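You operate a simulated robot arm through the tools that you are given. There is no shell and no other tool. Be economical: measure what you need, move in short steps, check, and stop when the job is done.

Carry out the task below with a simulated two-armed robot. There is one attempt and no reset: what you move stays moved.

Task
Pick up the thinner can labelled "R 47" from the plate bench with one hand, pass it to the other hand and put it on the yellow square on the wooden bench. Set down upright: thinner can.
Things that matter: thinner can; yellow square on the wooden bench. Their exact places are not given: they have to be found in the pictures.

The check looks at the end state, three seconds after you hand in, the way a careful person would. Anything else that was tipped, shoved, dropped, spilled or broken makes it a failure.

Robot
Two 7-joint arms with two-finger parallel grippers on one trunk, on a base that drives. Base frame: it is fixed to the floor where the robot stands at the start and does not move with it; the origin is under the middle of the robot, x ahead of it, y to its left, z up. Readings come in m, degrees, newtons and seconds.
The left shoulder is at the start at [0.05, 0.165, 1.155], the right one opposite. With the tool pointing down near the work surface each hand reaches from about 0.16 to 0.68 m from the robot's upright axis, wherever it stands, measured 20 degrees to its own side. Places, roughly: yellow square on the wooden bench [0.6, -2.2, 0.9]. Payload 3.91 kg a hand.
Tool frame (each hand has its own): the origin (TCP) lies between the finger pads and is the grasp point; the fingertips stand 0.03 m ahead of it; z points along the fingers, y is the line along which they close. Largest opening 0.11 m; finger width 0.02, thickness 0.01; the body of the gripper, 0.048 by 0.112 m, starts 0.055 m behind the TCP.
Orientation is that of the tool frame in the base frame, as [roll, pitch, yaw] about the fixed x, y, z axes, in that order (R = Rz(yaw) Ry(pitch) Rx(roll)). With the fingers straight down and closing along the base's y, the tool's x points along the base's -x, its y along +y and its z along -z.

Tools
- The arms move only by the tool arm_command. It takes "left_commands", "right_commands" or both (then of equal length, played together; a hand with none holds still); each is a list of rows, each a list of 3 entries, a list of its own where there are three numbers: the shift along the tool's x, y, z in units of 25 mm (1.0 is 25 mm), then the turn, a rotation vector about the tool's x, y, z in units of 5 degrees (1.0 is 5 degrees), then the closure in counts, from 0 (fully open) to 255 (shut). In form: [[[x, y, z], [wx, wy, wz], claw], ...]. A call has 1 to 8 rows; each row shifts and turns the commanded pose from where the row before left it, along the tool's axes as they then stand. A call with a number of a shift or a turn outside -1 to 1 is refused whole. Rows are played at 5 a second. More than 0.05 m and 8.6 degrees between two rows, or a gripper value outside its range, and nothing of the call is played. A pose out of reach is approached as far as the arm can. The call stops where the force on the tool passes 40 N (or 10 N more than at its start, if that is more) or the arm is blocked; 0.2 s more then pass. Each finger travels about 0.045 m/s and halts on what it meets, pressing with about 30 N; the grip force reading is that of the motor and also rises with nothing between the fingers. The clock runs only during rows and for 0.2 s after the last one: add rows that do not move to give the fingers time. The reply holds the time, the measured pose of the TCP, the force on the tool along the base axes, the opening and the grip force, in the units named above and with some noise, with the torque about the TCP (base axes, N m) and any sound that the robot's microphone picked up.
- Cameras (640 x 400 px; columns grow to the right, rows downward): "scene" is now at [0.1277, -0.022, 1.3048]; the picture's right is [-0.31, -0.95, 0.00], its down [-0.62, 0.20, -0.76] and it looks along [0.72, -0.23, -0.65] (base axes); focal length 278 px, centre (320, 200). "left" rides on the left gripper at [0.072, -0.017, -0.103] in its tool frame; the picture's right is [0.23, 0.97, 0.00], its down [-0.76, 0.18, -0.62] and it looks along [-0.61, 0.14, 0.78] (tool axes); focal length 222 px, centre (320, 200). "right" rides on the right gripper at [0.072, 0.017, -0.103] in its tool frame; the picture's right is [-0.23, 0.97, 0.00], its down [-0.76, -0.18, -0.62] and it looks along [-0.61, -0.14, 0.78] (tool axes); focal length 222 px, centre (320, 200).
- grab_frame(camera): a new picture of that camera. No time passes.
- move_column(by): slides the trunk up (or, below 0, down) by that many m; the arms and the scene camera ride with it, the base frame stays. It gives what a move gives, with no picture.
- steer(legs): drives the robot by 1 to 6 legs, each [ahead, left, turn to the left] in m, m and degrees, along the robot's own axes; the way and the turn of a leg run together, so that a leg with both is an arc; at most 1.5 m and 180 degrees a leg. The arms and the cameras ride along, it lands a little off, and it stops where it bumps. It gives what a move gives.
- pan_tilt(pan, tilt): turns the head with the scene camera to pan (to the left, within 80 degrees either way) and tilt (down, from -29 to 69), counted from straight ahead of the robot. It gives what a move gives.
- locate(camera, pixels): there is no depth. For up to 12 entries [column, row, z] of the newest picture of that camera ("zoom" is the newest enlarged one), the place [x, y] in the base frame at which the ray of that pixel passes the height z, good to about 0.003 m, but the place of the scene camera against the robot may be out by one fixed shift of up to 0.025 m in any direction. No time passes.
- enlarge(camera, box): a new picture of the part [left, top, right, bottom] of that camera's present view, enlarged. No time passes.
- job_done(): hands the job in; it is judged then, once.

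Keep the steps short. Do not move on a guess: measure, check each grasp and each placing, and mend mistakes. In all there are 80 turns and 70 pictures (those below and enlarged ones count). Leave the grippers open and the arms clear of the work at the hand-in unless told otherwise, and finish with a single line.

The tools are called after "Call:" by a JSON object that holds its "method" and its "body". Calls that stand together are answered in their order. arm_command: Moves the arms, as the interface text tells. Its arguments: {"type":"object","properties":{"left_commands":{"type":"array"},"right_commands":{"type":"array"}},"required":[]} The other tools are called the same way: move_column (by) slides the trunk up or down; steer (legs) drives the base; pan_tilt (pan, tilt) turns the head that bears the scene camera; grab_frame (camera) takes a picture; locate (camera, pixels) gives the place at which the rays of pixels pass given heights; enlarge (camera, box) takes an enlarged picture of a part of a camera's view; job_done () hands the job in.

At the start:

```text
time: 0.0
left_ee_pos: [0.4791, 0.0272, 1.0858]
left_orientation: [-180.0, -0.1, 180.0]
left_wrist_force: [-0.1, -0.5, -1.0]
left_wrist_torque: [0.05, 0.01, -0.02]
left_finger_gap: 0.1098
left_grip_force: 0.0
right_ee_pos: [0.3446, -0.3351, 1.1231]
right_orientation: [180.0, 0.0, -180.0]
right_wrist_force: [0.3, 0.7, 0.3]
right_wrist_torque: [0.0, -0.01, 0.04]
right_finger_gap: 0.1101
right_grip_force: 0.2
trunk travel left (down, up): [-0.375, 0.128]
robot x, y, heading: [0.0015, -0.0025, -0.2]
head pan, tilt: [-17.9, 40.5]
```

scene: 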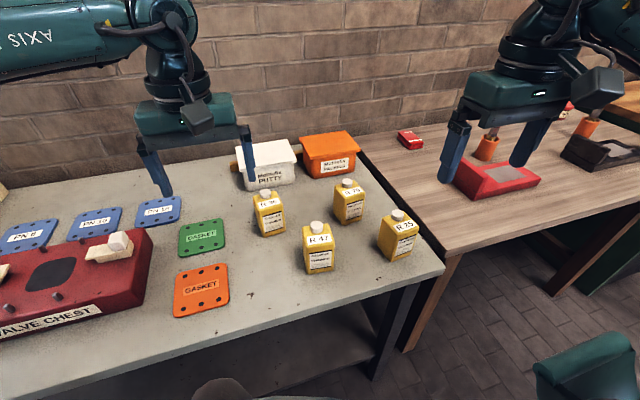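
right: 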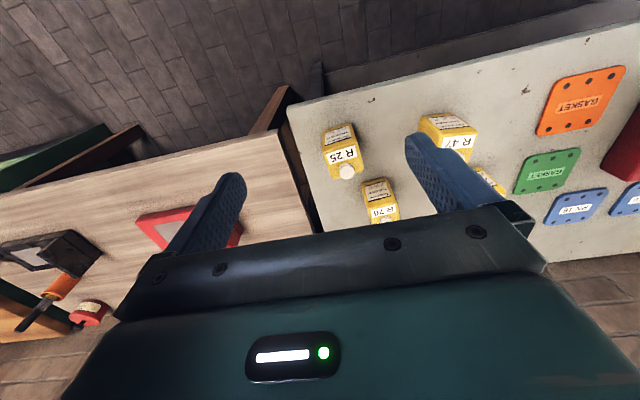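
left: 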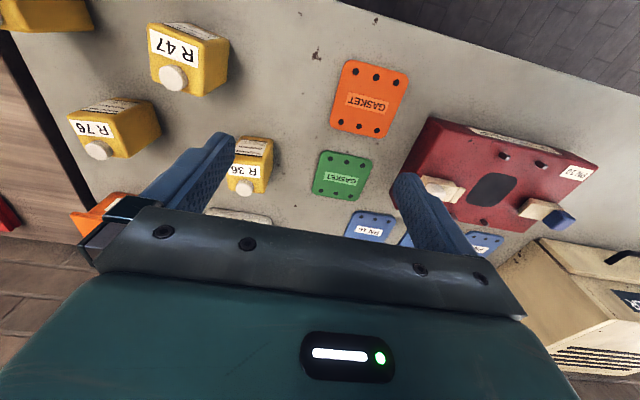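

I see R 47 at about (318,248) in the scene. I enlarge it and measure its location.

Call:
{"method": "enlarge", "body": {"camera": "scene", "box": [230, 160, 430, 285]}}

Call:
{"method": "locate", "body": {"camera": "scene", "pixels": [[305, 272, 0.8], [333, 271, 0.8], [317, 226, 0.92], [317, 226, 0.9], [257, 235, 0.8], [386, 258, 0.8], [409, 253, 0.8], [346, 221, 0.8]]}}

Call:
{"method": "enlarge", "body": {"camera": "left", "box": [60, 0, 280, 200]}}

Call:
{"method": "locate", "body": {"camera": "left", "pixels": [[172, 78, 0.9], [172, 78, 0.92], [150, 55, 0.9], [202, 60, 0.88], [229, 38, 0.8], [225, 85, 0.8]]}}

```text
3.20 times, centred on (330, 222) of scene
```

zoom: 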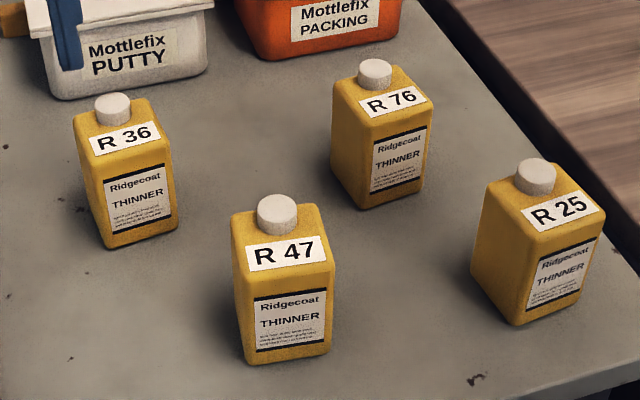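

```text
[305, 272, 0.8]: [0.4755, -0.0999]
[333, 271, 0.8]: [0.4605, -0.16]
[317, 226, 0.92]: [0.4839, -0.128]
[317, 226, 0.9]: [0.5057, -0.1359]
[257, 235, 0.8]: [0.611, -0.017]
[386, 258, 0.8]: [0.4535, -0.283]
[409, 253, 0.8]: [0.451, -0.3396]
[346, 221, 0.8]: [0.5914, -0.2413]
```

```text
2.00 times, centred on (170, 100) of left
```

zoom: 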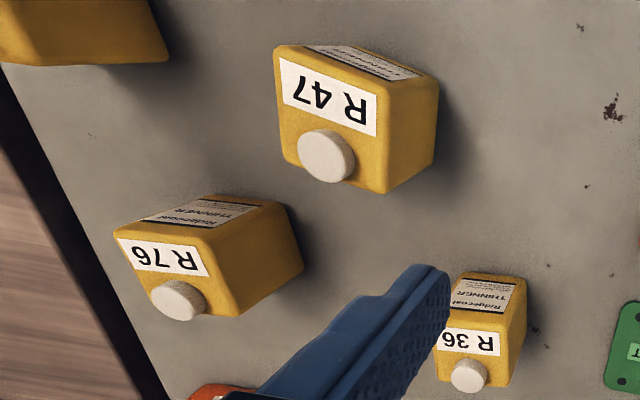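

```text
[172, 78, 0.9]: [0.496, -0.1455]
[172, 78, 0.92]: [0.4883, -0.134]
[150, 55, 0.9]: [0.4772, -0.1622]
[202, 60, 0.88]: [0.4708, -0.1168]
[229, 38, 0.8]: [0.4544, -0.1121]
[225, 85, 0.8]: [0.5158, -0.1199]
```

R 47's body is about 0.06 m square, centred near (0.485, -0.145), turned slightly. Next I look toward the wooden bench and the yellow square.

Call:
{"method": "locate", "body": {"camera": "left", "pixels": [[229, 41, 0.8], [226, 83, 0.8], [202, 44, 0.87], [202, 44, 0.89], [202, 95, 0.87], [202, 95, 0.89], [149, 26, 0.87], [149, 26, 0.89], [175, 80, 0.9], [175, 80, 0.91]]}}

Call:
{"method": "pan_tilt", "body": {"pan": -75, "tilt": 20}}

Call:
{"method": "grab_frame", "body": {"camera": "scene"}}

```text
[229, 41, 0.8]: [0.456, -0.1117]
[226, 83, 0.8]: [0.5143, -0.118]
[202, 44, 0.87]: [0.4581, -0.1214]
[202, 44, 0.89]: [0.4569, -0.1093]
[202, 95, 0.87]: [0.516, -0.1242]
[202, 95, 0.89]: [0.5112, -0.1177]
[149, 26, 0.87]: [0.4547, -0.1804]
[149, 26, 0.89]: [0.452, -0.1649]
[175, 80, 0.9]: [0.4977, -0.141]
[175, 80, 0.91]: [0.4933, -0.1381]
```

```text
time: 1.3
left_ee_pos: [0.4793, 0.0283, 1.0844]
left_orientation: [-180.0, 0.1, 179.9]
left_wrist_force: [0.5, 0.0, 1.0]
left_wrist_torque: [0.0, -0.01, 0.01]
left_finger_gap: 0.1099
left_grip_force: 0.0
right_ee_pos: [0.344, -0.3344, 1.1245]
right_orientation: [179.9, 0.0, 180.0]
right_wrist_force: [0.0, 0.6, -0.3]
right_wrist_torque: [0.01, -0.02, 0.01]
right_finger_gap: 0.1101
right_grip_force: 0.1
trunk travel left (down, up): [-0.375, 0.128]
robot x, y, heading: [0.0033, -0.0, -0.0]
head pan, tilt: [-75.0, 20.0]
```

```text
64 pictures are left
```

scene: 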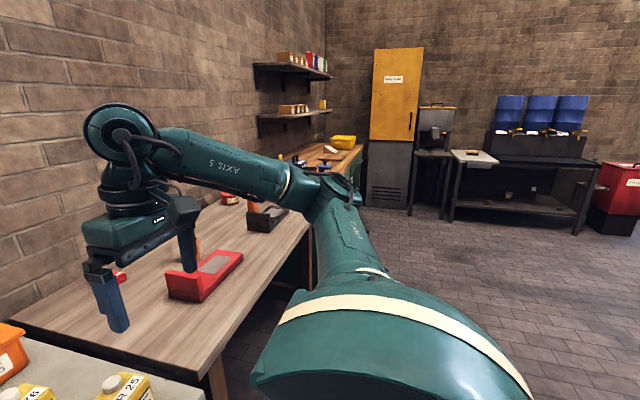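

Body top is about z 0.885 and the cap about 0.905. The far part of the bench row is hidden by my arm, so I back off a little and drive to the right to inspect the destination first.

Call:
{"method": "steer", "body": {"legs": [[-0.2, 0, 0], [0, -1.2, 0]]}}

Call:
{"method": "pan_tilt", "body": {"pan": -50, "tilt": 30}}

Call:
{"method": "grab_frame", "body": {"camera": "scene"}}

```text
time: 8.6
left_ee_pos: [0.2811, -1.1719, 1.0856]
left_orientation: [-179.9, 0.0, -179.9]
left_wrist_force: [0.1, 0.7, 0.2]
left_wrist_torque: [0.01, 0.01, -0.02]
left_finger_gap: 0.1101
left_grip_force: 0.1
right_ee_pos: [0.1454, -1.5354, 1.1242]
right_orientation: [180.0, 0.0, -179.9]
right_wrist_force: [0.0, -0.5, 0.3]
right_wrist_torque: [-0.01, -0.03, -0.02]
right_finger_gap: 0.1099
right_grip_force: 0.0
trunk travel left (down, up): [-0.375, 0.128]
robot x, y, heading: [-0.202, -1.1964, 0.3]
head pan, tilt: [-75.0, 20.0]
```

```text
time: 9.4
left_ee_pos: [0.2796, -1.1721, 1.0853]
left_orientation: [180.0, 0.1, -179.9]
left_wrist_force: [-0.9, -0.7, -0.2]
left_wrist_torque: [-0.01, 0.01, 0.02]
left_finger_gap: 0.1099
left_grip_force: 0.0
right_ee_pos: [0.1456, -1.5357, 1.1253]
right_orientation: [-180.0, 0.0, -179.9]
right_wrist_force: [-0.8, -0.4, -0.4]
right_wrist_torque: [0.0, 0.04, 0.0]
right_finger_gap: 0.11
right_grip_force: 0.1
trunk travel left (down, up): [-0.375, 0.128]
robot x, y, heading: [-0.1999, -1.203, 0.1]
head pan, tilt: [-50.0, 30.0]
```

```text
63 pictures are left
```

scene: 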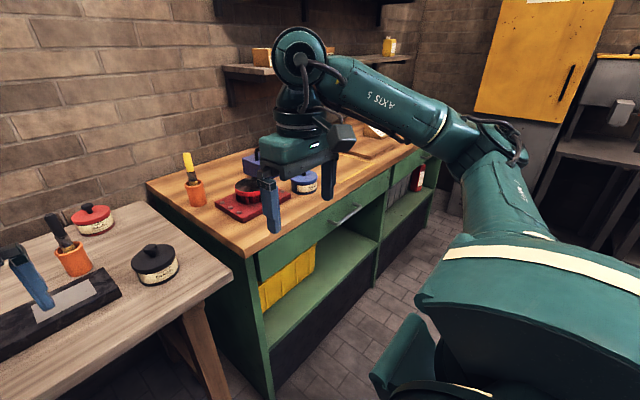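

The wooden-top green cabinet bench (about z 0.9) is further right. I drive on to face it.

Call:
{"method": "steer", "body": {"legs": [[0, -0.8, 0]]}}

Call:
{"method": "pan_tilt", "body": {"pan": -12, "tilt": 35}}

Call:
{"method": "grab_frame", "body": {"camera": "scene"}}

Call:
{"method": "grab_frame", "body": {"camera": "right"}}

```text
time: 13.8
left_ee_pos: [0.2824, -1.9752, 1.0844]
left_orientation: [179.9, 0.0, -179.9]
left_wrist_force: [-0.8, -1.5, -0.1]
left_wrist_torque: [-0.04, -0.02, -0.02]
left_finger_gap: 0.11
left_grip_force: 0.1
right_ee_pos: [0.1476, -2.3396, 1.124]
right_orientation: [180.0, 0.0, -179.8]
right_wrist_force: [0.7, -0.1, 0.6]
right_wrist_torque: [0.0, -0.01, 0.0]
right_finger_gap: 0.1099
right_grip_force: 0.1
trunk travel left (down, up): [-0.375, 0.128]
robot x, y, heading: [-0.1976, -2.0082, 0.2]
head pan, tilt: [-50.0, 30.0]
```

```text
time: 14.8
left_ee_pos: [0.2827, -1.9762, 1.0857]
left_orientation: [179.9, 0.0, -179.9]
left_wrist_force: [-0.2, 0.2, 0.9]
left_wrist_torque: [0.02, -0.03, -0.01]
left_finger_gap: 0.1097
left_grip_force: 0.1
right_ee_pos: [0.1488, -2.339, 1.1245]
right_orientation: [-180.0, 0.0, -179.8]
right_wrist_force: [1.1, 0.9, -0.2]
right_wrist_torque: [-0.01, 0.01, -0.01]
right_finger_gap: 0.11
right_grip_force: 0.0
trunk travel left (down, up): [-0.375, 0.128]
robot x, y, heading: [-0.1979, -2.0043, 0.2]
head pan, tilt: [-12.0, 35.0]
```

```text
62 pictures are left
```

scene: 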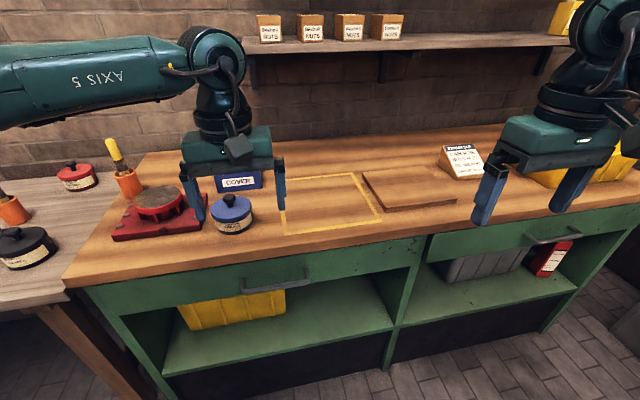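

```text
61 pictures are left
```

right: 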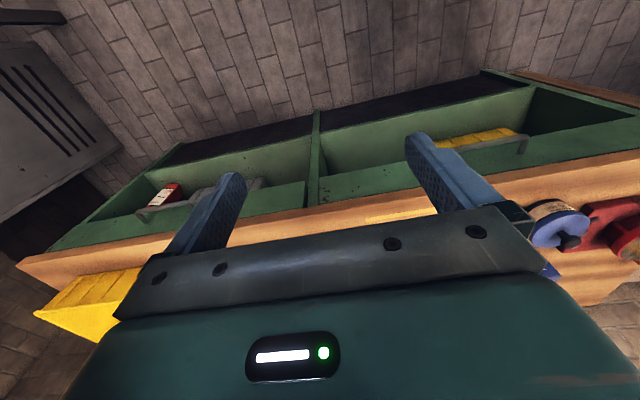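

The yellow outline is visible with corners about (283,184), (354,173), (382,221), (285,235). I locate these at some candidate heights.

Call:
{"method": "enlarge", "body": {"camera": "scene", "box": [200, 140, 400, 265]}}

Call:
{"method": "locate", "body": {"camera": "scene", "pixels": [[283, 182, 0.9], [354, 173, 0.9], [382, 222, 0.9], [285, 235, 0.9], [324, 201, 0.9], [300, 245, 0.9], [232, 232, 0.9], [252, 222, 0.9]]}}

```text
3.20 times, centred on (300, 202) of scene
```

zoom: 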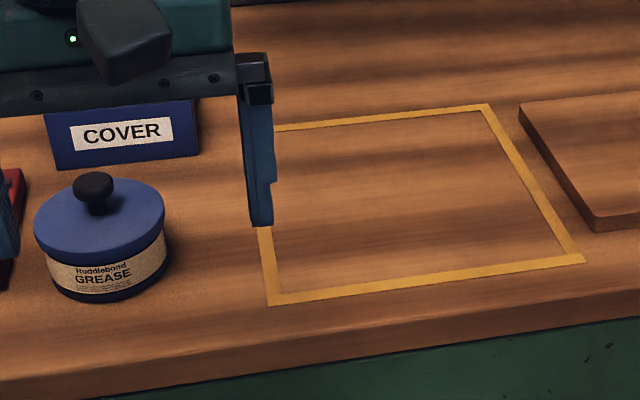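

```text
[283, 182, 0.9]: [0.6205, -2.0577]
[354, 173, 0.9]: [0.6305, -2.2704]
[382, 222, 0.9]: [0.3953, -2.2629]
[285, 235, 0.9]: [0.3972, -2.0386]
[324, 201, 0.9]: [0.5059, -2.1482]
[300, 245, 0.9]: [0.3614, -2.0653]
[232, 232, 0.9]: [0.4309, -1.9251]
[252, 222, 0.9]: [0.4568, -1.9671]
```

The square is about 0.22 m wide, centred near (0.51, -2.155). I plan to have the left hand grip R 47 from above near its top, closing along x. The right hand will then take it low from the right side with its tool tilted. In free air here, I first yaw both hands by 90°, in steps.

Call:
{"method": "arm_command", "body": {"left_commands": [[[0, 0, 0], [0, 0, 1], 0], [[0, 0, 0], [0, 0, 1], 0], [[0, 0, 0], [0, 0, 1], 0], [[0, 0, 0], [0, 0, 1], 0], [[0, 0, 0], [0, 0, 1], 0], [[0, 0, 0], [0, 0, 1], 0], [[0, 0, 0], [0, 0, 1], 0], [[0, 0, 0], [0, 0, 1], 0]], "right_commands": [[[0, 0, 0], [0, 0, 1], 0], [[0, 0, 0], [0, 0, 1], 0], [[0, 0, 0], [0, 0, 1], 0], [[0, 0, 0], [0, 0, 1], 0], [[0, 0, 0], [0, 0, 1], 0], [[0, 0, 0], [0, 0, 1], 0], [[0, 0, 0], [0, 0, 1], 0], [[0, 0, 0], [0, 0, 1], 0]]}}

Call:
{"method": "arm_command", "body": {"left_commands": [[[0, 0, 0], [0, 0, 1], 0], [[0, 0, 0], [0, 0, 1], 0], [[0, 0, 0], [0, 0, 1], 0], [[0, 0, 0], [0, 0, 1], 0], [[0, 0, 0], [0, 0, 1], 0], [[0, 0, 0], [0, 0, 1], 0], [[0, 0, 0], [0, 0, 1], 0], [[0, 0, 0], [0, 0, 1], 0]], "right_commands": [[[0, 0, 0], [0, 0, 1], 0], [[0, 0, 0], [0, 0, 1], 0], [[0, 0, 0], [0, 0, 1], 0], [[0, 0, 0], [0, 0, 1], 0], [[0, 0, 0], [0, 0, 1], 0], [[0, 0, 0], [0, 0, 1], 0], [[0, 0, 0], [0, 0, 1], 0], [[0, 0, 0], [0, 0, 1], 0]]}}

Call:
{"method": "arm_command", "body": {"left_commands": [[[0, 0, 0], [0, 0, 1], 0], [[0, 0, 0], [0, 0, 1], 0], [[0, 0, 0], [0, 0, 0], 0], [[0, 0, 0], [0, 0, 0], 0], [[0, 0, 0], [0, 0, 0], 0], [[0, 0, 0], [0, 0, 0], 0], [[0, 0, 0], [0, 0, 0], 0], [[0, 0, 0], [0, 0, 0], 0]], "right_commands": [[[0, 0, 0], [0, 0, 1], 0], [[0, 0, 0], [0, 0, 1], 0], [[0, 0, 0], [0, 1, 0], 0], [[0, 0, 0], [0, 1, 0], 0], [[0, 0, 0], [0, 1, 0], 0], [[0, 0, 0], [0, 1, 0], 0], [[0, 0, 0], [0, 1, 0], 0], [[0, 0, 0], [0, 1, 0], 0]]}}

Call:
{"method": "arm_command", "body": {"right_commands": [[[0, 0, 0], [0, 1, 0], 0], [[0, 0, 0], [0, 1, 0], 0], [[0, 0, 0], [0, 1, 0], 0], [[0, 0, 0], [0, 1, 0], 0], [[0, 0, 0], [0, 1, 0], 0], [[0, 0, 0], [0, 1, 0], 0]]}}

Call:
{"method": "grab_frame", "body": {"camera": "scene"}}

```text
time: 16.6
left_ee_pos: [0.2831, -1.9754, 1.0844]
left_orientation: [-179.9, 0.0, 140.1]
left_wrist_force: [0.7, 0.6, -0.1]
left_wrist_torque: [0.02, 0.01, 0.04]
left_finger_gap: 0.1101
left_grip_force: 0.0
right_ee_pos: [0.1489, -2.34, 1.1235]
right_orientation: [-179.9, 0.0, 140.1]
right_wrist_force: [0.4, -0.7, 0.5]
right_wrist_torque: [0.03, -0.04, 0.03]
right_finger_gap: 0.1098
right_grip_force: 0.1
trunk travel left (down, up): [-0.375, 0.128]
robot x, y, heading: [-0.1984, -2.0044, 0.3]
head pan, tilt: [-12.0, 35.0]
```

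```text
time: 18.4
left_ee_pos: [0.282, -1.9769, 1.0853]
left_orientation: [179.9, 0.0, 120.2]
left_wrist_force: [0.0, 0.1, -0.2]
left_wrist_torque: [0.0, 0.03, 0.04]
left_finger_gap: 0.1102
left_grip_force: 0.1
left hand out of reach, approached as far as the arm can: row 5, 6, 7, 8
right_ee_pos: [0.1472, -2.3395, 1.1232]
right_orientation: [180.0, 0.0, 100.0]
right_wrist_force: [0.4, 0.1, -0.5]
right_wrist_torque: [-0.02, 0.0, 0.02]
right_finger_gap: 0.11
right_grip_force: 0.1
trunk travel left (down, up): [-0.375, 0.128]
robot x, y, heading: [-0.1969, -2.007, 0.2]
head pan, tilt: [-12.0, 35.0]
```

```text
time: 20.2
left_ee_pos: [0.283, -1.9764, 1.0855]
left_orientation: [180.0, 0.0, 120.2]
left_wrist_force: [0.3, -0.8, 0.4]
left_wrist_torque: [-0.02, -0.02, 0.0]
left_finger_gap: 0.1099
left_grip_force: 0.1
left hand out of reach, approached as far as the arm can: row 1, 2
right_ee_pos: [0.1482, -2.3392, 1.1237]
right_orientation: [180.0, -30.1, 90.1]
right_wrist_force: [-0.6, -0.2, 0.2]
right_wrist_torque: [0.03, 0.03, -0.01]
right_finger_gap: 0.1101
right_grip_force: 0.1
trunk travel left (down, up): [-0.375, 0.128]
robot x, y, heading: [-0.1957, -2.0066, 0.5]
head pan, tilt: [-12.0, 35.0]
```

```text
time: 21.6
left_ee_pos: [0.282, -1.9761, 1.0862]
left_orientation: [180.0, 0.0, 120.2]
left_wrist_force: [-1.0, 0.8, -0.5]
left_wrist_torque: [0.02, -0.03, 0.02]
left_finger_gap: 0.1098
left_grip_force: 0.1
right_ee_pos: [0.1477, -2.3398, 1.1245]
right_orientation: [179.9, -60.0, 90.1]
right_wrist_force: [0.7, 0.3, -0.3]
right_wrist_torque: [-0.01, -0.02, 0.01]
right_finger_gap: 0.1101
right_grip_force: 0.0
trunk travel left (down, up): [-0.375, 0.128]
robot x, y, heading: [-0.1955, -2.0092, 0.2]
head pan, tilt: [-12.0, 35.0]
```

```text
59 pictures are left
```

scene: 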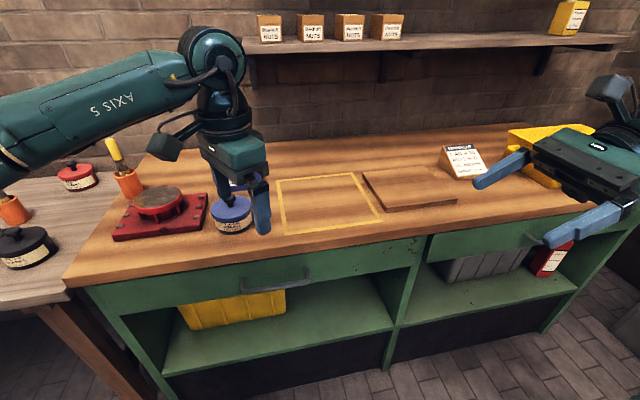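

The left hand hits its limit at yaw 120°. That limit should relax when the hand is further to the right. I move the right hand out of the way and bring the left hand to the right.

Call:
{"method": "arm_command", "body": {"right_commands": [[[0, 0, -1], [0, 0, 0], 0], [[0, 0, -1], [0, 0, 0], 0], [[0, 0, -1], [0, 0, 0], 0], [[0, 0, -1], [0, 0, 0], 0], [[0, 0, -1], [0, 0, 0], 0], [[0, 0, -1], [0, 0, 0], 0]]}}

Call:
{"method": "arm_command", "body": {"left_commands": [[[-0.74, -0.71, 0], [0, 0, 0], 0], [[-0.74, -0.71, 0], [0, 0, 0], 0], [[-0.74, -0.71, 0], [0, 0, 0], 0], [[-0.74, -0.71, 0], [0, 0, 0], 0], [[-0.74, -0.71, 0], [0, 0, 0], 0], [[-0.74, -0.71, 0], [0, 0, 0], 0], [[-0.74, -0.71, 0], [0, 0, 0], 0], [[-0.74, -0.71, 0], [0, 0, 0], 0]]}}

```text
time: 23.0
left_ee_pos: [0.2827, -1.9756, 1.0857]
left_orientation: [-180.0, 0.1, 120.2]
left_wrist_force: [-0.5, -0.4, 0.7]
left_wrist_torque: [-0.03, -0.01, 0.02]
left_finger_gap: 0.1101
left_grip_force: 0.1
right_ee_pos: [0.1502, -2.459, 1.1955]
right_orientation: [-179.9, -59.7, 90.5]
right_wrist_force: [-0.1, 0.7, 0.4]
right_wrist_torque: [-0.02, 0.02, -0.01]
right_finger_gap: 0.1098
right_grip_force: 0.0
right hand out of reach, approached as far as the arm can: row 6
trunk travel left (down, up): [-0.375, 0.128]
robot x, y, heading: [-0.1971, -2.0087, 0.3]
head pan, tilt: [-12.0, 35.0]
```

```text
time: 24.8
left_ee_pos: [0.2336, -2.1764, 1.0853]
left_orientation: [179.9, 0.0, 120.2]
left_wrist_force: [-0.5, -0.7, 0.2]
left_wrist_torque: [0.01, -0.04, -0.02]
left_finger_gap: 0.1099
left_grip_force: 0.0
right_ee_pos: [0.1497, -2.4604, 1.1964]
right_orientation: [179.9, -59.8, 90.6]
right_wrist_force: [1.1, -0.6, 0.1]
right_wrist_torque: [-0.02, 0.0, -0.02]
right_finger_gap: 0.1103
right_grip_force: 0.1
trunk travel left (down, up): [-0.375, 0.128]
robot x, y, heading: [-0.1984, -2.0072, 0.2]
head pan, tilt: [-12.0, 35.0]
```

Left now sits further right at robot-frame (0.43, -0.17). I try the remaining 30° of yaw.

Call:
{"method": "arm_command", "body": {"left_commands": [[[0, 0, 0], [0, 0, 1], 0], [[0, 0, 0], [0, 0, 1], 0], [[0, 0, 0], [0, 0, 1], 0], [[0, 0, 0], [0, 0, 1], 0], [[0, 0, 0], [0, 0, 1], 0], [[0, 0, 0], [0, 0, 1], 0]]}}

```text
time: 26.2
left_ee_pos: [0.2042, -2.1653, 1.0792]
left_orientation: [-179.7, 0.0, 106.6]
left_wrist_force: [0.1, -0.2, -0.2]
left_wrist_torque: [-0.02, 0.04, -0.02]
left_finger_gap: 0.1099
left_grip_force: 0.0
left hand out of reach, approached as far as the arm can: row 2, 3, 4, 5, 6
right_ee_pos: [0.1504, -2.458, 1.1955]
right_orientation: [179.9, -59.7, 90.6]
right_wrist_force: [-0.4, 1.0, -0.3]
right_wrist_torque: [-0.02, -0.03, -0.03]
right_finger_gap: 0.1101
right_grip_force: 0.0
trunk travel left (down, up): [-0.375, 0.128]
robot x, y, heading: [-0.1962, -2.0048, 0.2]
head pan, tilt: [-12.0, 35.0]
```

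Left reaches about 107°. The can's own yaw doesn't matter for the handover, so I pick with the left near its standard yaw and turn later. I rotate the left back to about 172° and drive back to the plate bench.

Call:
{"method": "arm_command", "body": {"left_commands": [[[0, 0, 0], [0, 0, -1], 0], [[0, 0, 0], [0, 0, -1], 0], [[0, 0, 0], [0, 0, -1], 0], [[0, 0, 0], [0, 0, -1], 0], [[0, 0, 0], [0, 0, -1], 0], [[0, 0, 0], [0, 0, -1], 0], [[0, 0, 0], [0, 0, -1], 0], [[0, 0, 0], [0, 0, -1], 0]]}}

Call:
{"method": "arm_command", "body": {"left_commands": [[[0, 0, 0], [0, 0, -1], 0], [[0, 0, 0], [0, 0, -1], 0], [[0, 0, 0], [0, 0, -1], 0], [[0, 0, 0], [0, 0, -1], 0], [[0, 0, 0], [0, 0, -1], 0], [[0, 0, 0], [0, 0, 0], 0]]}}

Call:
{"method": "steer", "body": {"legs": [[0, 1.0, 0], [0, 1.0, 0], [0.19, 0, 0]]}}

Call:
{"method": "grab_frame", "body": {"camera": "left"}}

```text
time: 28.0
left_ee_pos: [0.2028, -2.1648, 1.0793]
left_orientation: [179.9, 0.0, 145.3]
left_wrist_force: [1.0, -0.7, 0.0]
left_wrist_torque: [0.02, 0.02, 0.01]
left_finger_gap: 0.11
left_grip_force: 0.2
right_ee_pos: [0.15, -2.4589, 1.1956]
right_orientation: [-180.0, -59.9, 90.6]
right_wrist_force: [0.1, -0.6, 0.6]
right_wrist_torque: [0.03, -0.02, 0.0]
right_finger_gap: 0.1099
right_grip_force: 0.1
trunk travel left (down, up): [-0.375, 0.128]
robot x, y, heading: [-0.1991, -2.0063, 0.2]
head pan, tilt: [-12.0, 35.0]
```

```text
time: 29.4
left_ee_pos: [0.2036, -2.1647, 1.0794]
left_orientation: [-179.9, 0.0, 170.2]
left_wrist_force: [0.0, -0.5, 0.3]
left_wrist_torque: [-0.01, -0.02, 0.03]
left_finger_gap: 0.1102
left_grip_force: 0.0
right_ee_pos: [0.1505, -2.4591, 1.1954]
right_orientation: [-179.9, -59.8, 90.6]
right_wrist_force: [-0.6, 0.3, -0.3]
right_wrist_torque: [0.01, 0.0, 0.03]
right_finger_gap: 0.1099
right_grip_force: 0.1
trunk travel left (down, up): [-0.375, 0.128]
robot x, y, heading: [-0.1993, -2.0053, 0.0]
head pan, tilt: [-12.0, 35.0]
```

```text
time: 40.5
left_ee_pos: [0.3913, -0.1611, 1.0786]
left_orientation: [180.0, 0.0, 170.1]
left_wrist_force: [-0.2, -0.8, 0.4]
left_wrist_torque: [0.02, -0.01, -0.01]
left_finger_gap: 0.1099
left_grip_force: 0.0
right_ee_pos: [0.3386, -0.454, 1.1955]
right_orientation: [-179.8, -59.8, 90.4]
right_wrist_force: [0.8, -0.9, 0.2]
right_wrist_torque: [0.0, 0.01, 0.0]
right_finger_gap: 0.11
right_grip_force: 0.1
trunk travel left (down, up): [-0.375, 0.128]
robot x, y, heading: [-0.0076, -0.0007, 0.3]
head pan, tilt: [-12.0, 35.0]
```

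```text
58 pictures are left
```

left: 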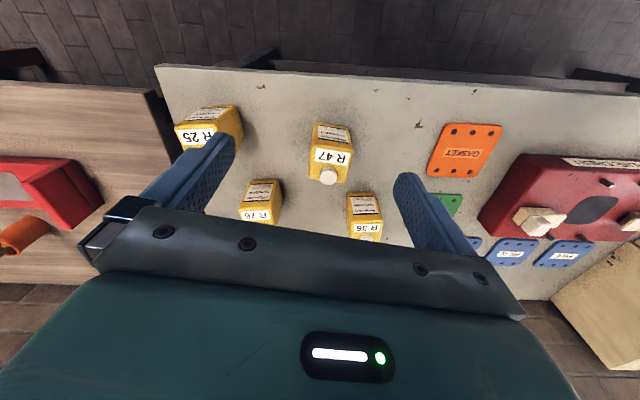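

Now R 47 lies well in the left camera's view (~(330,152)). I enlarge it for precise measurement.

Call:
{"method": "enlarge", "body": {"camera": "left", "box": [282, 105, 378, 205]}}

```text
4.00 times, centred on (330, 155) of left
```

zoom: 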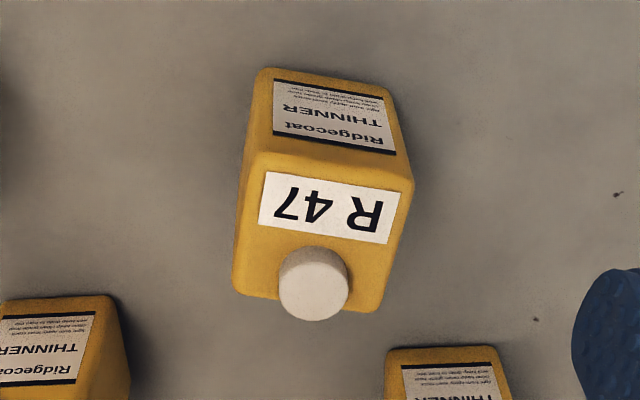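

Call:
{"method": "locate", "body": {"camera": "zoom", "pixels": [[250, 155, 0.885], [412, 182, 0.885], [378, 310, 0.885], [235, 290, 0.885], [258, 70, 0.8], [392, 92, 0.8], [313, 290, 0.905], [252, 75, 0.8], [412, 182, 0.9], [250, 155, 0.9]]}}

```text
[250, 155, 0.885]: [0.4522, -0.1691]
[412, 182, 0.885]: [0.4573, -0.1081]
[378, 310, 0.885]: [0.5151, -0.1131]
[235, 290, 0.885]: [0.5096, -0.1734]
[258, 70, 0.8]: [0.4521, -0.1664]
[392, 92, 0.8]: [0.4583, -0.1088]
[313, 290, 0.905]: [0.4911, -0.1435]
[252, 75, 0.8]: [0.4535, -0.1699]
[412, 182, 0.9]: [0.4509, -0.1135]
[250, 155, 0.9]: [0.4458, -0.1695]
```

The corners agree for body top z 0.885, with the can centre at (0.4836, -0.141) and yaw -5°. I align to yaw 175°, centre over it, and descend to just above the cap.

Call:
{"method": "arm_command", "body": {"left_commands": [[[0, 0, 0], [0, 0, -1], 0], [[-0.9, 0.28, 0], [0, 0, 0], 0], [[-0.9, 0.28, 0], [0, 0, 0], 0], [[-0.9, 0.28, 0], [0, 0, 0], 0], [[-0.9, 0.28, 0], [0, 0, 0], 0], [[0, 0, 1], [0, 0, 0], 0], [[0, 0, 1], [0, 0, 0], 0], [[0, 0, 1], [0, 0, 0], 0]]}}

Call:
{"method": "grab_frame", "body": {"camera": "left"}}

```text
time: 42.3
left_ee_pos: [0.4837, -0.1402, 1.0031]
left_orientation: [180.0, 0.1, 175.1]
left_wrist_force: [0.4, 0.2, 0.4]
left_wrist_torque: [-0.02, 0.02, 0.02]
left_finger_gap: 0.1103
left_grip_force: 0.1
right_ee_pos: [0.3367, -0.4551, 1.1954]
right_orientation: [-180.0, -59.8, 90.5]
right_wrist_force: [-1.0, -0.2, -0.2]
right_wrist_torque: [0.03, -0.03, 0.01]
right_finger_gap: 0.1101
right_grip_force: 0.1
trunk travel left (down, up): [-0.375, 0.128]
robot x, y, heading: [-0.0077, 0.0032, 0.2]
head pan, tilt: [-12.0, 35.0]
```

```text
56 pictures are left
```

left: 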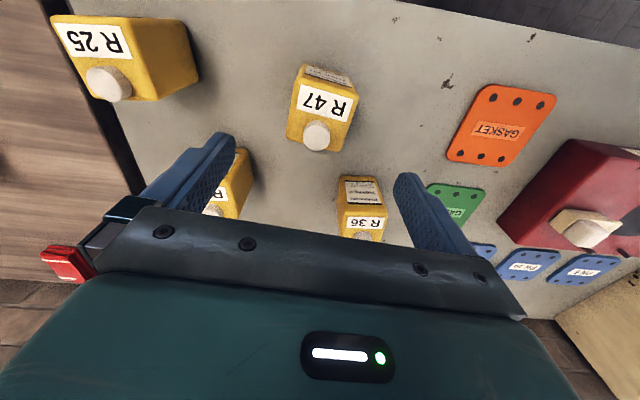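

Centred: the cap appears at (316,136), as expected. I descend to z 0.877 with fingers open.

Call:
{"method": "arm_command", "body": {"left_commands": [[[0, 0, 1], [0, 0, 0], 0], [[0, 0, 1], [0, 0, 0], 0], [[0, 0, 1], [0, 0, 0], 0], [[0, 0, 1], [0, 0, 0], 0], [[0, 0, 0.5], [0, 0, 0], 0], [[0, 0, 0.54], [0, 0, 0], 0], [[0, 0, 0], [0, 0, 0], 0]]}}

Call:
{"method": "grab_frame", "body": {"camera": "left"}}

Call:
{"method": "pan_tilt", "body": {"pan": -18, "tilt": 40}}

Call:
{"method": "grab_frame", "body": {"camera": "scene"}}

```text
time: 43.9
left_ee_pos: [0.4823, -0.1411, 0.8765]
left_orientation: [180.0, 0.0, 175.1]
left_wrist_force: [-0.2, 0.0, 0.1]
left_wrist_torque: [0.0, 0.0, 0.01]
left_finger_gap: 0.11
left_grip_force: 0.1
right_ee_pos: [0.3366, -0.4543, 1.196]
right_orientation: [180.0, -59.8, 90.6]
right_wrist_force: [-0.3, 1.4, -0.5]
right_wrist_torque: [0.01, 0.0, -0.03]
right_finger_gap: 0.1102
right_grip_force: 0.0
trunk travel left (down, up): [-0.375, 0.128]
robot x, y, heading: [-0.0102, 0.0038, 0.1]
head pan, tilt: [-12.0, 35.0]
```

```text
55 pictures are left
```

left: 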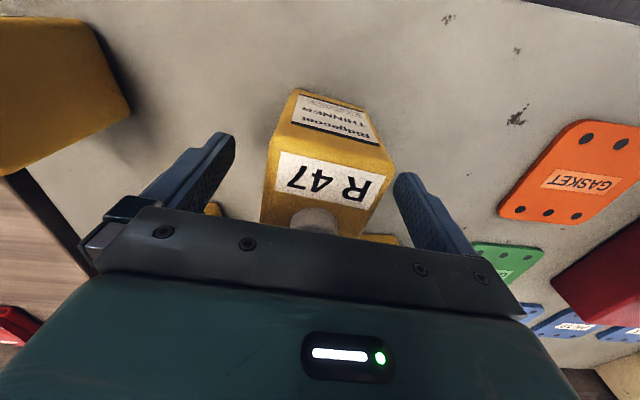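

```text
time: 44.6
left_ee_pos: [0.4831, -0.1417, 0.8794]
left_orientation: [-180.0, 0.0, 175.1]
left_wrist_force: [0.0, -0.4, 0.3]
left_wrist_torque: [0.02, 0.04, -0.02]
left_finger_gap: 0.1102
left_grip_force: 0.1
right_ee_pos: [0.3365, -0.4548, 1.1963]
right_orientation: [-179.9, -59.8, 90.5]
right_wrist_force: [-0.4, -0.1, -0.2]
right_wrist_torque: [-0.02, 0.0, 0.0]
right_finger_gap: 0.1098
right_grip_force: 0.1
trunk travel left (down, up): [-0.375, 0.128]
robot x, y, heading: [-0.0092, -0.0025, 0.1]
head pan, tilt: [-18.0, 40.0]
```

```text
54 pictures are left
```

scene: 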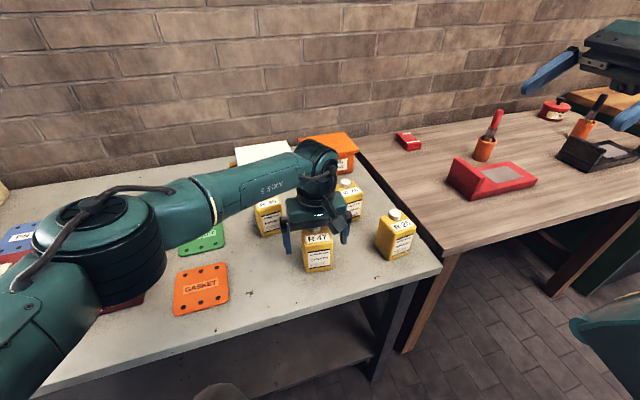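

The can is between the fingers. I close.

Call:
{"method": "arm_command", "body": {"left_commands": [[[0, 0, 0], [0, 0, 0], 255], [[0, 0, 0], [0, 0, 0], 255], [[0, 0, 0], [0, 0, 0], 255], [[0, 0, 0], [0, 0, 0], 255], [[0, 0, 0], [0, 0, 0], 255], [[0, 0, 0], [0, 0, 0], 255], [[0, 0, 0], [0, 0, 0], 255]]}}

Call:
{"method": "arm_command", "body": {"left_commands": [[[0, 0, -0.5], [0, 0, 0], 255], [[0, 0, -0.5], [0, 0, 0], 255], [[0, 0, -0.5], [0, 0, 0], 255], [[0, 0, 0], [0, 0, 0], 255]]}}

Call:
{"method": "grab_frame", "body": {"camera": "left"}}

```text
time: 46.2
left_ee_pos: [0.4824, -0.141, 0.8771]
left_orientation: [-180.0, 0.0, 175.0]
left_wrist_force: [0.4, -0.7, -0.1]
left_wrist_torque: [-0.03, -0.01, -0.04]
left_finger_gap: 0.0603
left_grip_force: 30.0
right_ee_pos: [0.3376, -0.4543, 1.1962]
right_orientation: [-179.9, -59.8, 90.6]
right_wrist_force: [0.5, 0.7, -1.1]
right_wrist_torque: [-0.03, -0.02, -0.04]
right_finger_gap: 0.1099
right_grip_force: 0.0
trunk travel left (down, up): [-0.375, 0.128]
robot x, y, heading: [-0.0114, -0.0019, 0.3]
head pan, tilt: [-18.0, 40.0]
```

```text
time: 47.2
left_ee_pos: [0.4825, -0.1405, 0.915]
left_orientation: [180.0, 0.0, 175.1]
left_wrist_force: [-0.5, -0.1, -3.3]
left_wrist_torque: [0.0, 0.02, 0.01]
left_finger_gap: 0.0598
left_grip_force: 30.1
right_ee_pos: [0.3366, -0.4549, 1.1947]
right_orientation: [179.9, -59.8, 90.5]
right_wrist_force: [-0.6, -0.6, 0.4]
right_wrist_torque: [-0.01, -0.04, 0.0]
right_finger_gap: 0.1099
right_grip_force: 0.2
trunk travel left (down, up): [-0.375, 0.128]
robot x, y, heading: [-0.0112, -0.0003, 0.1]
head pan, tilt: [-18.0, 40.0]
```

```text
53 pictures are left
```

left: 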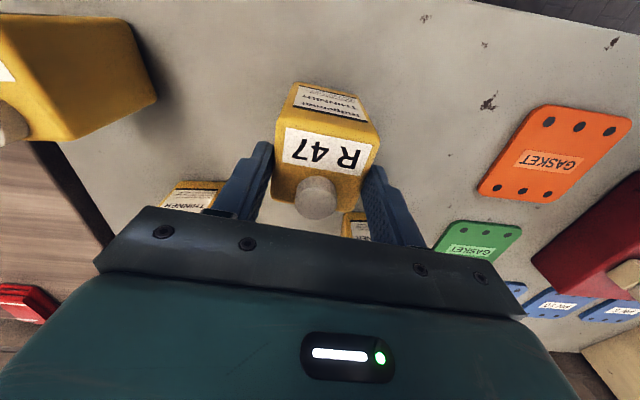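

Firm grip (gap 0.060, weight 3.3 N, can lifted straight). I lift higher, then back off and drive to the wooden bench.

Call:
{"method": "arm_command", "body": {"left_commands": [[[0, 0, -1], [0, 0, 0], 255], [[0, 0, -1], [0, 0, 0], 255], [[0, 0, -1], [0, 0, 0], 255], [[0, 0, -1], [0, 0, 0], 255], [[0, 0, -1], [0, 0, 0], 255], [[0, 0, -1], [0, 0, 0], 255], [[0, 0, -1], [0, 0, 0], 255], [[0, 0, -1], [0, 0, 0], 255]]}}

Call:
{"method": "steer", "body": {"legs": [[-0.2, 0, 0], [0, -1.0, 0], [0, -1.0, 0]]}}

Call:
{"method": "pan_tilt", "body": {"pan": -15, "tilt": 30}}

Call:
{"method": "grab_frame", "body": {"camera": "scene"}}

```text
time: 49.0
left_ee_pos: [0.4826, -0.1412, 1.1159]
left_orientation: [-180.0, 0.1, 175.1]
left_wrist_force: [0.4, 0.0, -2.4]
left_wrist_torque: [-0.01, 0.03, -0.01]
left_finger_gap: 0.0597
left_grip_force: 29.1
right_ee_pos: [0.3372, -0.4544, 1.1949]
right_orientation: [180.0, -59.9, 90.5]
right_wrist_force: [-0.6, -0.5, -0.1]
right_wrist_torque: [-0.01, -0.02, 0.02]
right_finger_gap: 0.11
right_grip_force: 0.1
trunk travel left (down, up): [-0.375, 0.128]
robot x, y, heading: [-0.0126, 0.0031, 0.1]
head pan, tilt: [-18.0, 40.0]
```

```text
time: 60.2
left_ee_pos: [0.2733, -2.1459, 1.1151]
left_orientation: [-180.0, 0.1, 174.5]
left_wrist_force: [1.4, 0.2, -3.8]
left_wrist_torque: [0.02, -0.03, 0.0]
left_finger_gap: 0.0597
left_grip_force: 29.8
right_ee_pos: [0.1246, -2.4592, 1.1941]
right_orientation: [-180.0, -59.8, 89.9]
right_wrist_force: [-0.3, -0.4, -0.4]
right_wrist_torque: [0.02, 0.0, 0.0]
right_finger_gap: 0.1101
right_grip_force: 0.2
trunk travel left (down, up): [-0.375, 0.128]
robot x, y, heading: [-0.2213, -2.0001, -0.5]
head pan, tilt: [-18.0, 40.0]
```

```text
time: 60.9
left_ee_pos: [0.2729, -2.1444, 1.1142]
left_orientation: [-180.0, 0.1, 174.4]
left_wrist_force: [0.9, 0.5, -2.9]
left_wrist_torque: [0.01, -0.03, -0.03]
left_finger_gap: 0.0598
left_grip_force: 30.0
right_ee_pos: [0.1246, -2.459, 1.1954]
right_orientation: [180.0, -59.8, 89.9]
right_wrist_force: [0.3, 0.7, -0.2]
right_wrist_torque: [0.0, 0.01, 0.0]
right_finger_gap: 0.1101
right_grip_force: 0.1
trunk travel left (down, up): [-0.375, 0.128]
robot x, y, heading: [-0.2232, -1.9996, -0.3]
head pan, tilt: [-15.0, 30.0]
```

```text
52 pictures are left
```

scene: 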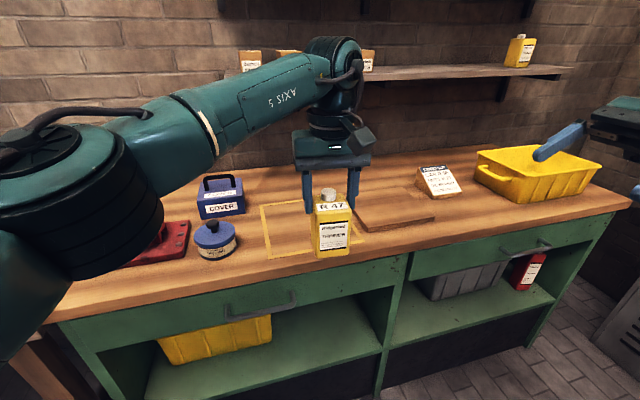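

The can hangs upright in the left hand. I yaw the left hand toward 115° while drawing it slightly in. At the same time I turn the right hand about the vertical to match.

Call:
{"method": "arm_command", "body": {"left_commands": [[[0.6, 0, 0], [0, 0, 0], 255], [[0.6, 0, 0], [0, 0, 0], 255], [[0.6, 0, 0], [0, 0, 0], 255], [[0.6, 0, 0], [0, 0, 0], 255], [[0, 0, 0], [0, 0, 1], 255], [[0, 0, 0], [0, 0, 1], 255], [[0, 0, 0], [0, 0, 1], 255], [[0, 0, 0], [0, 0, 1], 255]], "right_commands": [[[0, 0, 0], [0.85, 0, -0.49], 0], [[0, 0, 0], [0.85, 0, -0.49], 0], [[0, 0, 0], [0.85, 0, -0.49], 0], [[0, 0, 0], [0.85, 0, -0.49], 0], [[0, 0, 0], [0.85, 0, -0.49], 0], [[0, 0, 0], [0, 0, 0], 0], [[0, 0, 0], [0, 0, 0], 0], [[0, 0, 0], [0, 0, 0], 0]]}}

Call:
{"method": "arm_command", "body": {"left_commands": [[[0, 0, 0], [0, 0, 1], 255], [[0, 0, 0], [0, 0, 1], 255], [[0, 0, 0], [0, 0, 1], 255], [[0, 0, 0], [0, 0, 1], 255], [[0, 0, 0], [0, 0, 1], 255], [[0, 0, 0], [0, 0, 1], 255], [[0, 0, 0], [0, 0, 1], 255], [[0, 0, 0], [0, 0, 1], 255]]}}

Call:
{"method": "grab_frame", "body": {"camera": "scene"}}

Call:
{"method": "grab_frame", "body": {"camera": "right"}}

```text
time: 62.7
left_ee_pos: [0.2136, -2.1393, 1.1148]
left_orientation: [-179.9, 0.0, 154.3]
left_wrist_force: [-1.0, 0.2, -3.5]
left_wrist_torque: [0.01, -0.02, 0.01]
left_finger_gap: 0.0593
left_grip_force: 29.7
right_ee_pos: [0.0958, -2.3931, 1.1851]
right_orientation: [-180.0, -59.8, 114.3]
right_wrist_force: [0.0, 0.0, 0.7]
right_wrist_torque: [-0.02, -0.02, 0.01]
right_finger_gap: 0.1098
right_grip_force: 0.1
right hand out of reach, approached as far as the arm can: row 1, 2, 3, 4, 5
trunk travel left (down, up): [-0.375, 0.128]
robot x, y, heading: [-0.2186, -2.0006, -0.6]
head pan, tilt: [-15.0, 30.0]
```

```text
time: 64.5
left_ee_pos: [0.2144, -2.1393, 1.1152]
left_orientation: [179.9, -0.1, 114.3]
left_wrist_force: [0.4, 0.1, -4.3]
left_wrist_torque: [0.0, -0.02, 0.0]
left_finger_gap: 0.0596
left_grip_force: 29.9
right_ee_pos: [0.097, -2.3931, 1.1845]
right_orientation: [-179.9, -59.8, 114.3]
right_wrist_force: [0.8, -0.1, 0.2]
right_wrist_torque: [0.02, -0.01, 0.02]
right_finger_gap: 0.11
right_grip_force: 0.0
trunk travel left (down, up): [-0.375, 0.128]
robot x, y, heading: [-0.2155, -2.0007, -0.5]
head pan, tilt: [-15.0, 30.0]
```

```text
51 pictures are left
```

scene: 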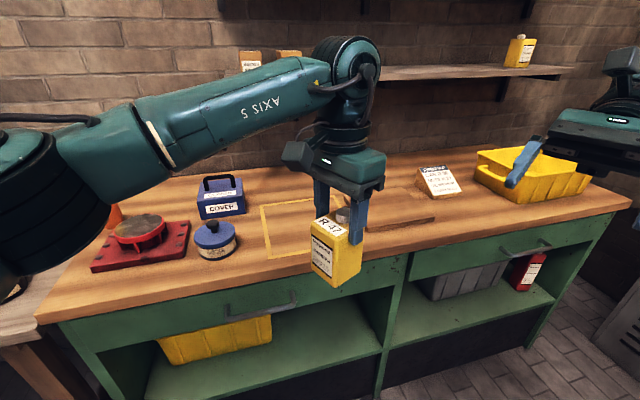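

```text
50 pictures are left
```

right: 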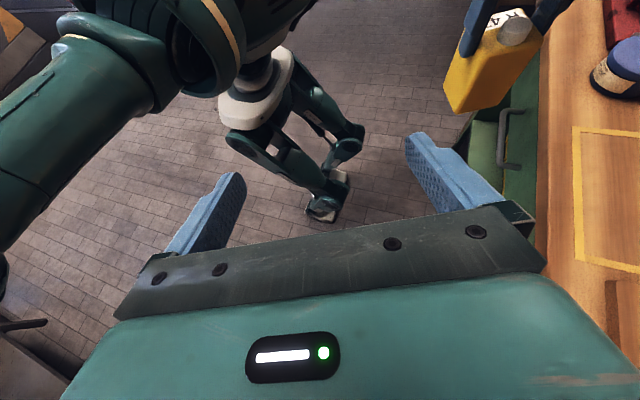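

Both hands are at yaw 114.3°. The right target is (0.2185, -2.1484, 1.067), i.e. 29 mm above the can's bottom. I move the right hand toward a standoff 0.10 m short of it.

Call:
{"method": "arm_command", "body": {"right_commands": [[[-0.261, 0.846, 0.488], [0, 0, 0], 0], [[-0.261, 0.846, 0.488], [0, 0, 0], 0], [[-0.261, 0.846, 0.488], [0, 0, 0], 0], [[-0.261, 0.846, 0.488], [0, 0, 0], 0], [[-0.261, 0.846, 0.488], [0, 0, 0], 0], [[-0.261, 0.846, 0.488], [0, 0, 0], 0], [[-0.261, 0.846, 0.488], [0, 0, 0], 0], [[-0.261, 0.846, 0.488], [0, 0, 0], 0]]}}

Call:
{"method": "grab_frame", "body": {"camera": "right"}}

Call:
{"method": "grab_frame", "body": {"camera": "scene"}}

```text
time: 66.3
left_ee_pos: [0.2155, -2.1394, 1.1157]
left_orientation: [-179.9, 0.0, 114.5]
left_wrist_force: [-0.2, -0.4, -2.8]
left_wrist_torque: [-0.02, 0.01, -0.02]
left_finger_gap: 0.0593
left_grip_force: 30.0
right_ee_pos: [0.2262, -2.2686, 1.0896]
right_orientation: [-179.8, -59.8, 114.3]
right_wrist_force: [0.1, -0.1, 0.0]
right_wrist_torque: [0.01, -0.02, 0.04]
right_finger_gap: 0.11
right_grip_force: 0.0
trunk travel left (down, up): [-0.375, 0.128]
robot x, y, heading: [-0.2211, -1.997, -0.7]
head pan, tilt: [-15.0, 30.0]
```

```text
49 pictures are left
```

right: 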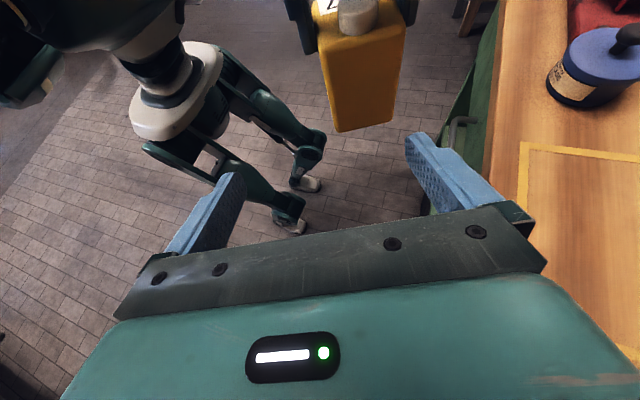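

```text
48 pictures are left
```

scene: 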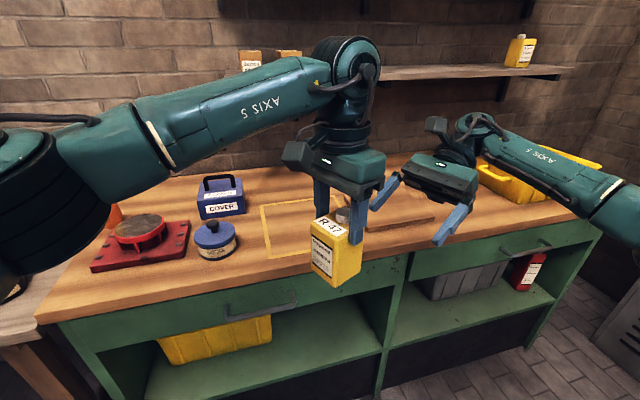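

The geometry looks right. I do the rest of the standoff alignment and check.

Call:
{"method": "arm_command", "body": {"right_commands": [[[-0.27, 0.868, 0.434], [0, 0, 0], 0], [[-0.27, 0.868, 0.434], [0, 0, 0], 0], [[0, 0, 0], [0, 0, 0], 0]]}}

Call:
{"method": "grab_frame", "body": {"camera": "right"}}

Call:
{"method": "enlarge", "body": {"camera": "scene", "box": [260, 130, 500, 290]}}

```text
time: 67.1
left_ee_pos: [0.2138, -2.14, 1.1149]
left_orientation: [180.0, 0.0, 114.5]
left_wrist_force: [0.1, -0.2, -3.1]
left_wrist_torque: [-0.01, 0.05, -0.03]
left_finger_gap: 0.0596
left_grip_force: 30.3
right_ee_pos: [0.2605, -2.2413, 1.0678]
right_orientation: [-179.9, -59.8, 114.2]
right_wrist_force: [0.5, -0.4, -0.5]
right_wrist_torque: [0.0, 0.02, -0.03]
right_finger_gap: 0.1099
right_grip_force: 0.1
trunk travel left (down, up): [-0.375, 0.128]
robot x, y, heading: [-0.2198, -1.9938, -0.5]
head pan, tilt: [-15.0, 30.0]
```

```text
47 pictures are left
```

right: 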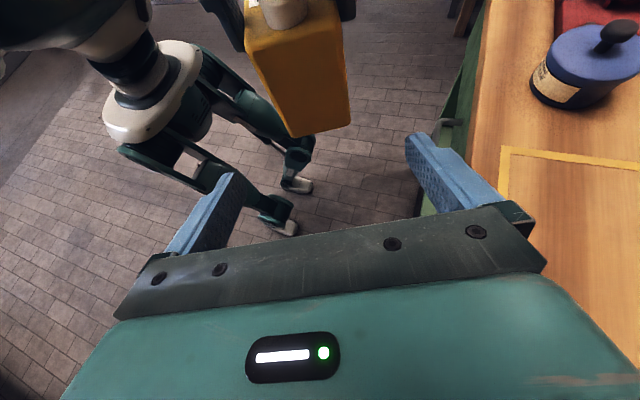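

```text
2.50 times, centred on (380, 210) of scene
```

zoom: 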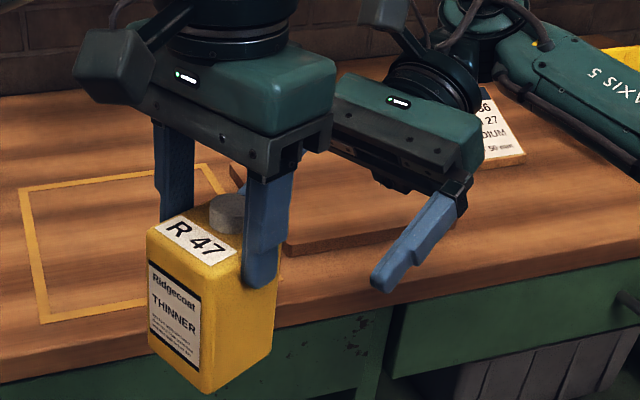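

Alignment reads well: 1 mm off laterally and 0.111 m from the can axis. I advance horizontally 80 mm with open fingers and check.

Call:
{"method": "arm_command", "body": {"right_commands": [[[0.406, -0.03, 0.703], [0, 0, 0], 0], [[0.406, 0, 0.703], [0, 0, 0], 0], [[0.406, 0, 0.703], [0, 0, 0], 0], [[0.406, 0, 0.703], [0, 0, 0], 0], [[0, 0, 0], [0, 0, 0], 0]]}}

Call:
{"method": "grab_frame", "body": {"camera": "right"}}

Call:
{"method": "enlarge", "body": {"camera": "scene", "box": [260, 130, 500, 290]}}

```text
time: 68.3
left_ee_pos: [0.2137, -2.14, 1.1144]
left_orientation: [-180.0, 0.1, 114.6]
left_wrist_force: [-0.5, -0.1, -2.8]
left_wrist_torque: [0.0, 0.01, 0.02]
left_finger_gap: 0.06
left_grip_force: 29.7
right_ee_pos: [0.2262, -2.1675, 1.0672]
right_orientation: [-179.8, -59.8, 114.1]
right_wrist_force: [-0.2, 0.6, 0.0]
right_wrist_torque: [-0.02, -0.03, 0.0]
right_finger_gap: 0.1099
right_grip_force: 0.0
trunk travel left (down, up): [-0.375, 0.128]
robot x, y, heading: [-0.2187, -2.0025, -0.5]
head pan, tilt: [-15.0, 30.0]
```

```text
45 pictures are left
```

right: 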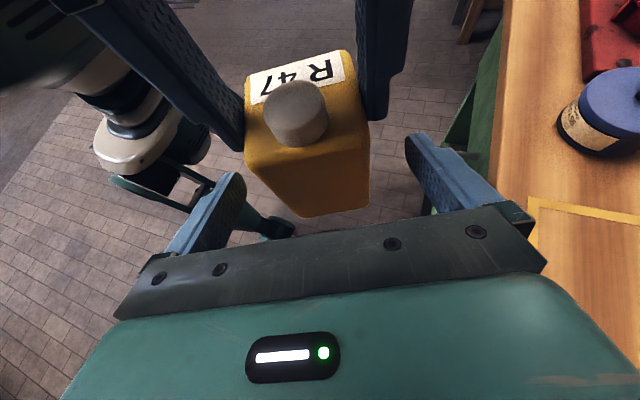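

```text
2.50 times, centred on (380, 210) of scene
```

zoom: 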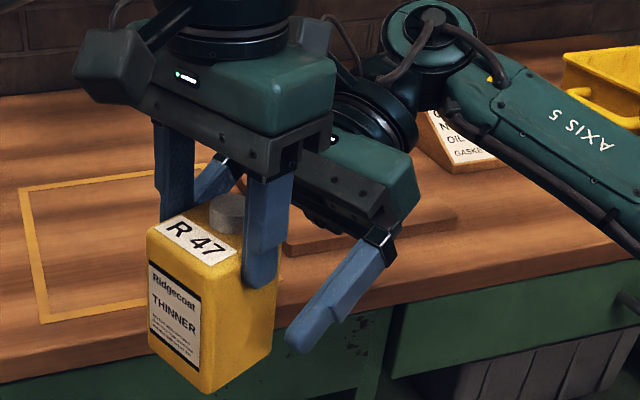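

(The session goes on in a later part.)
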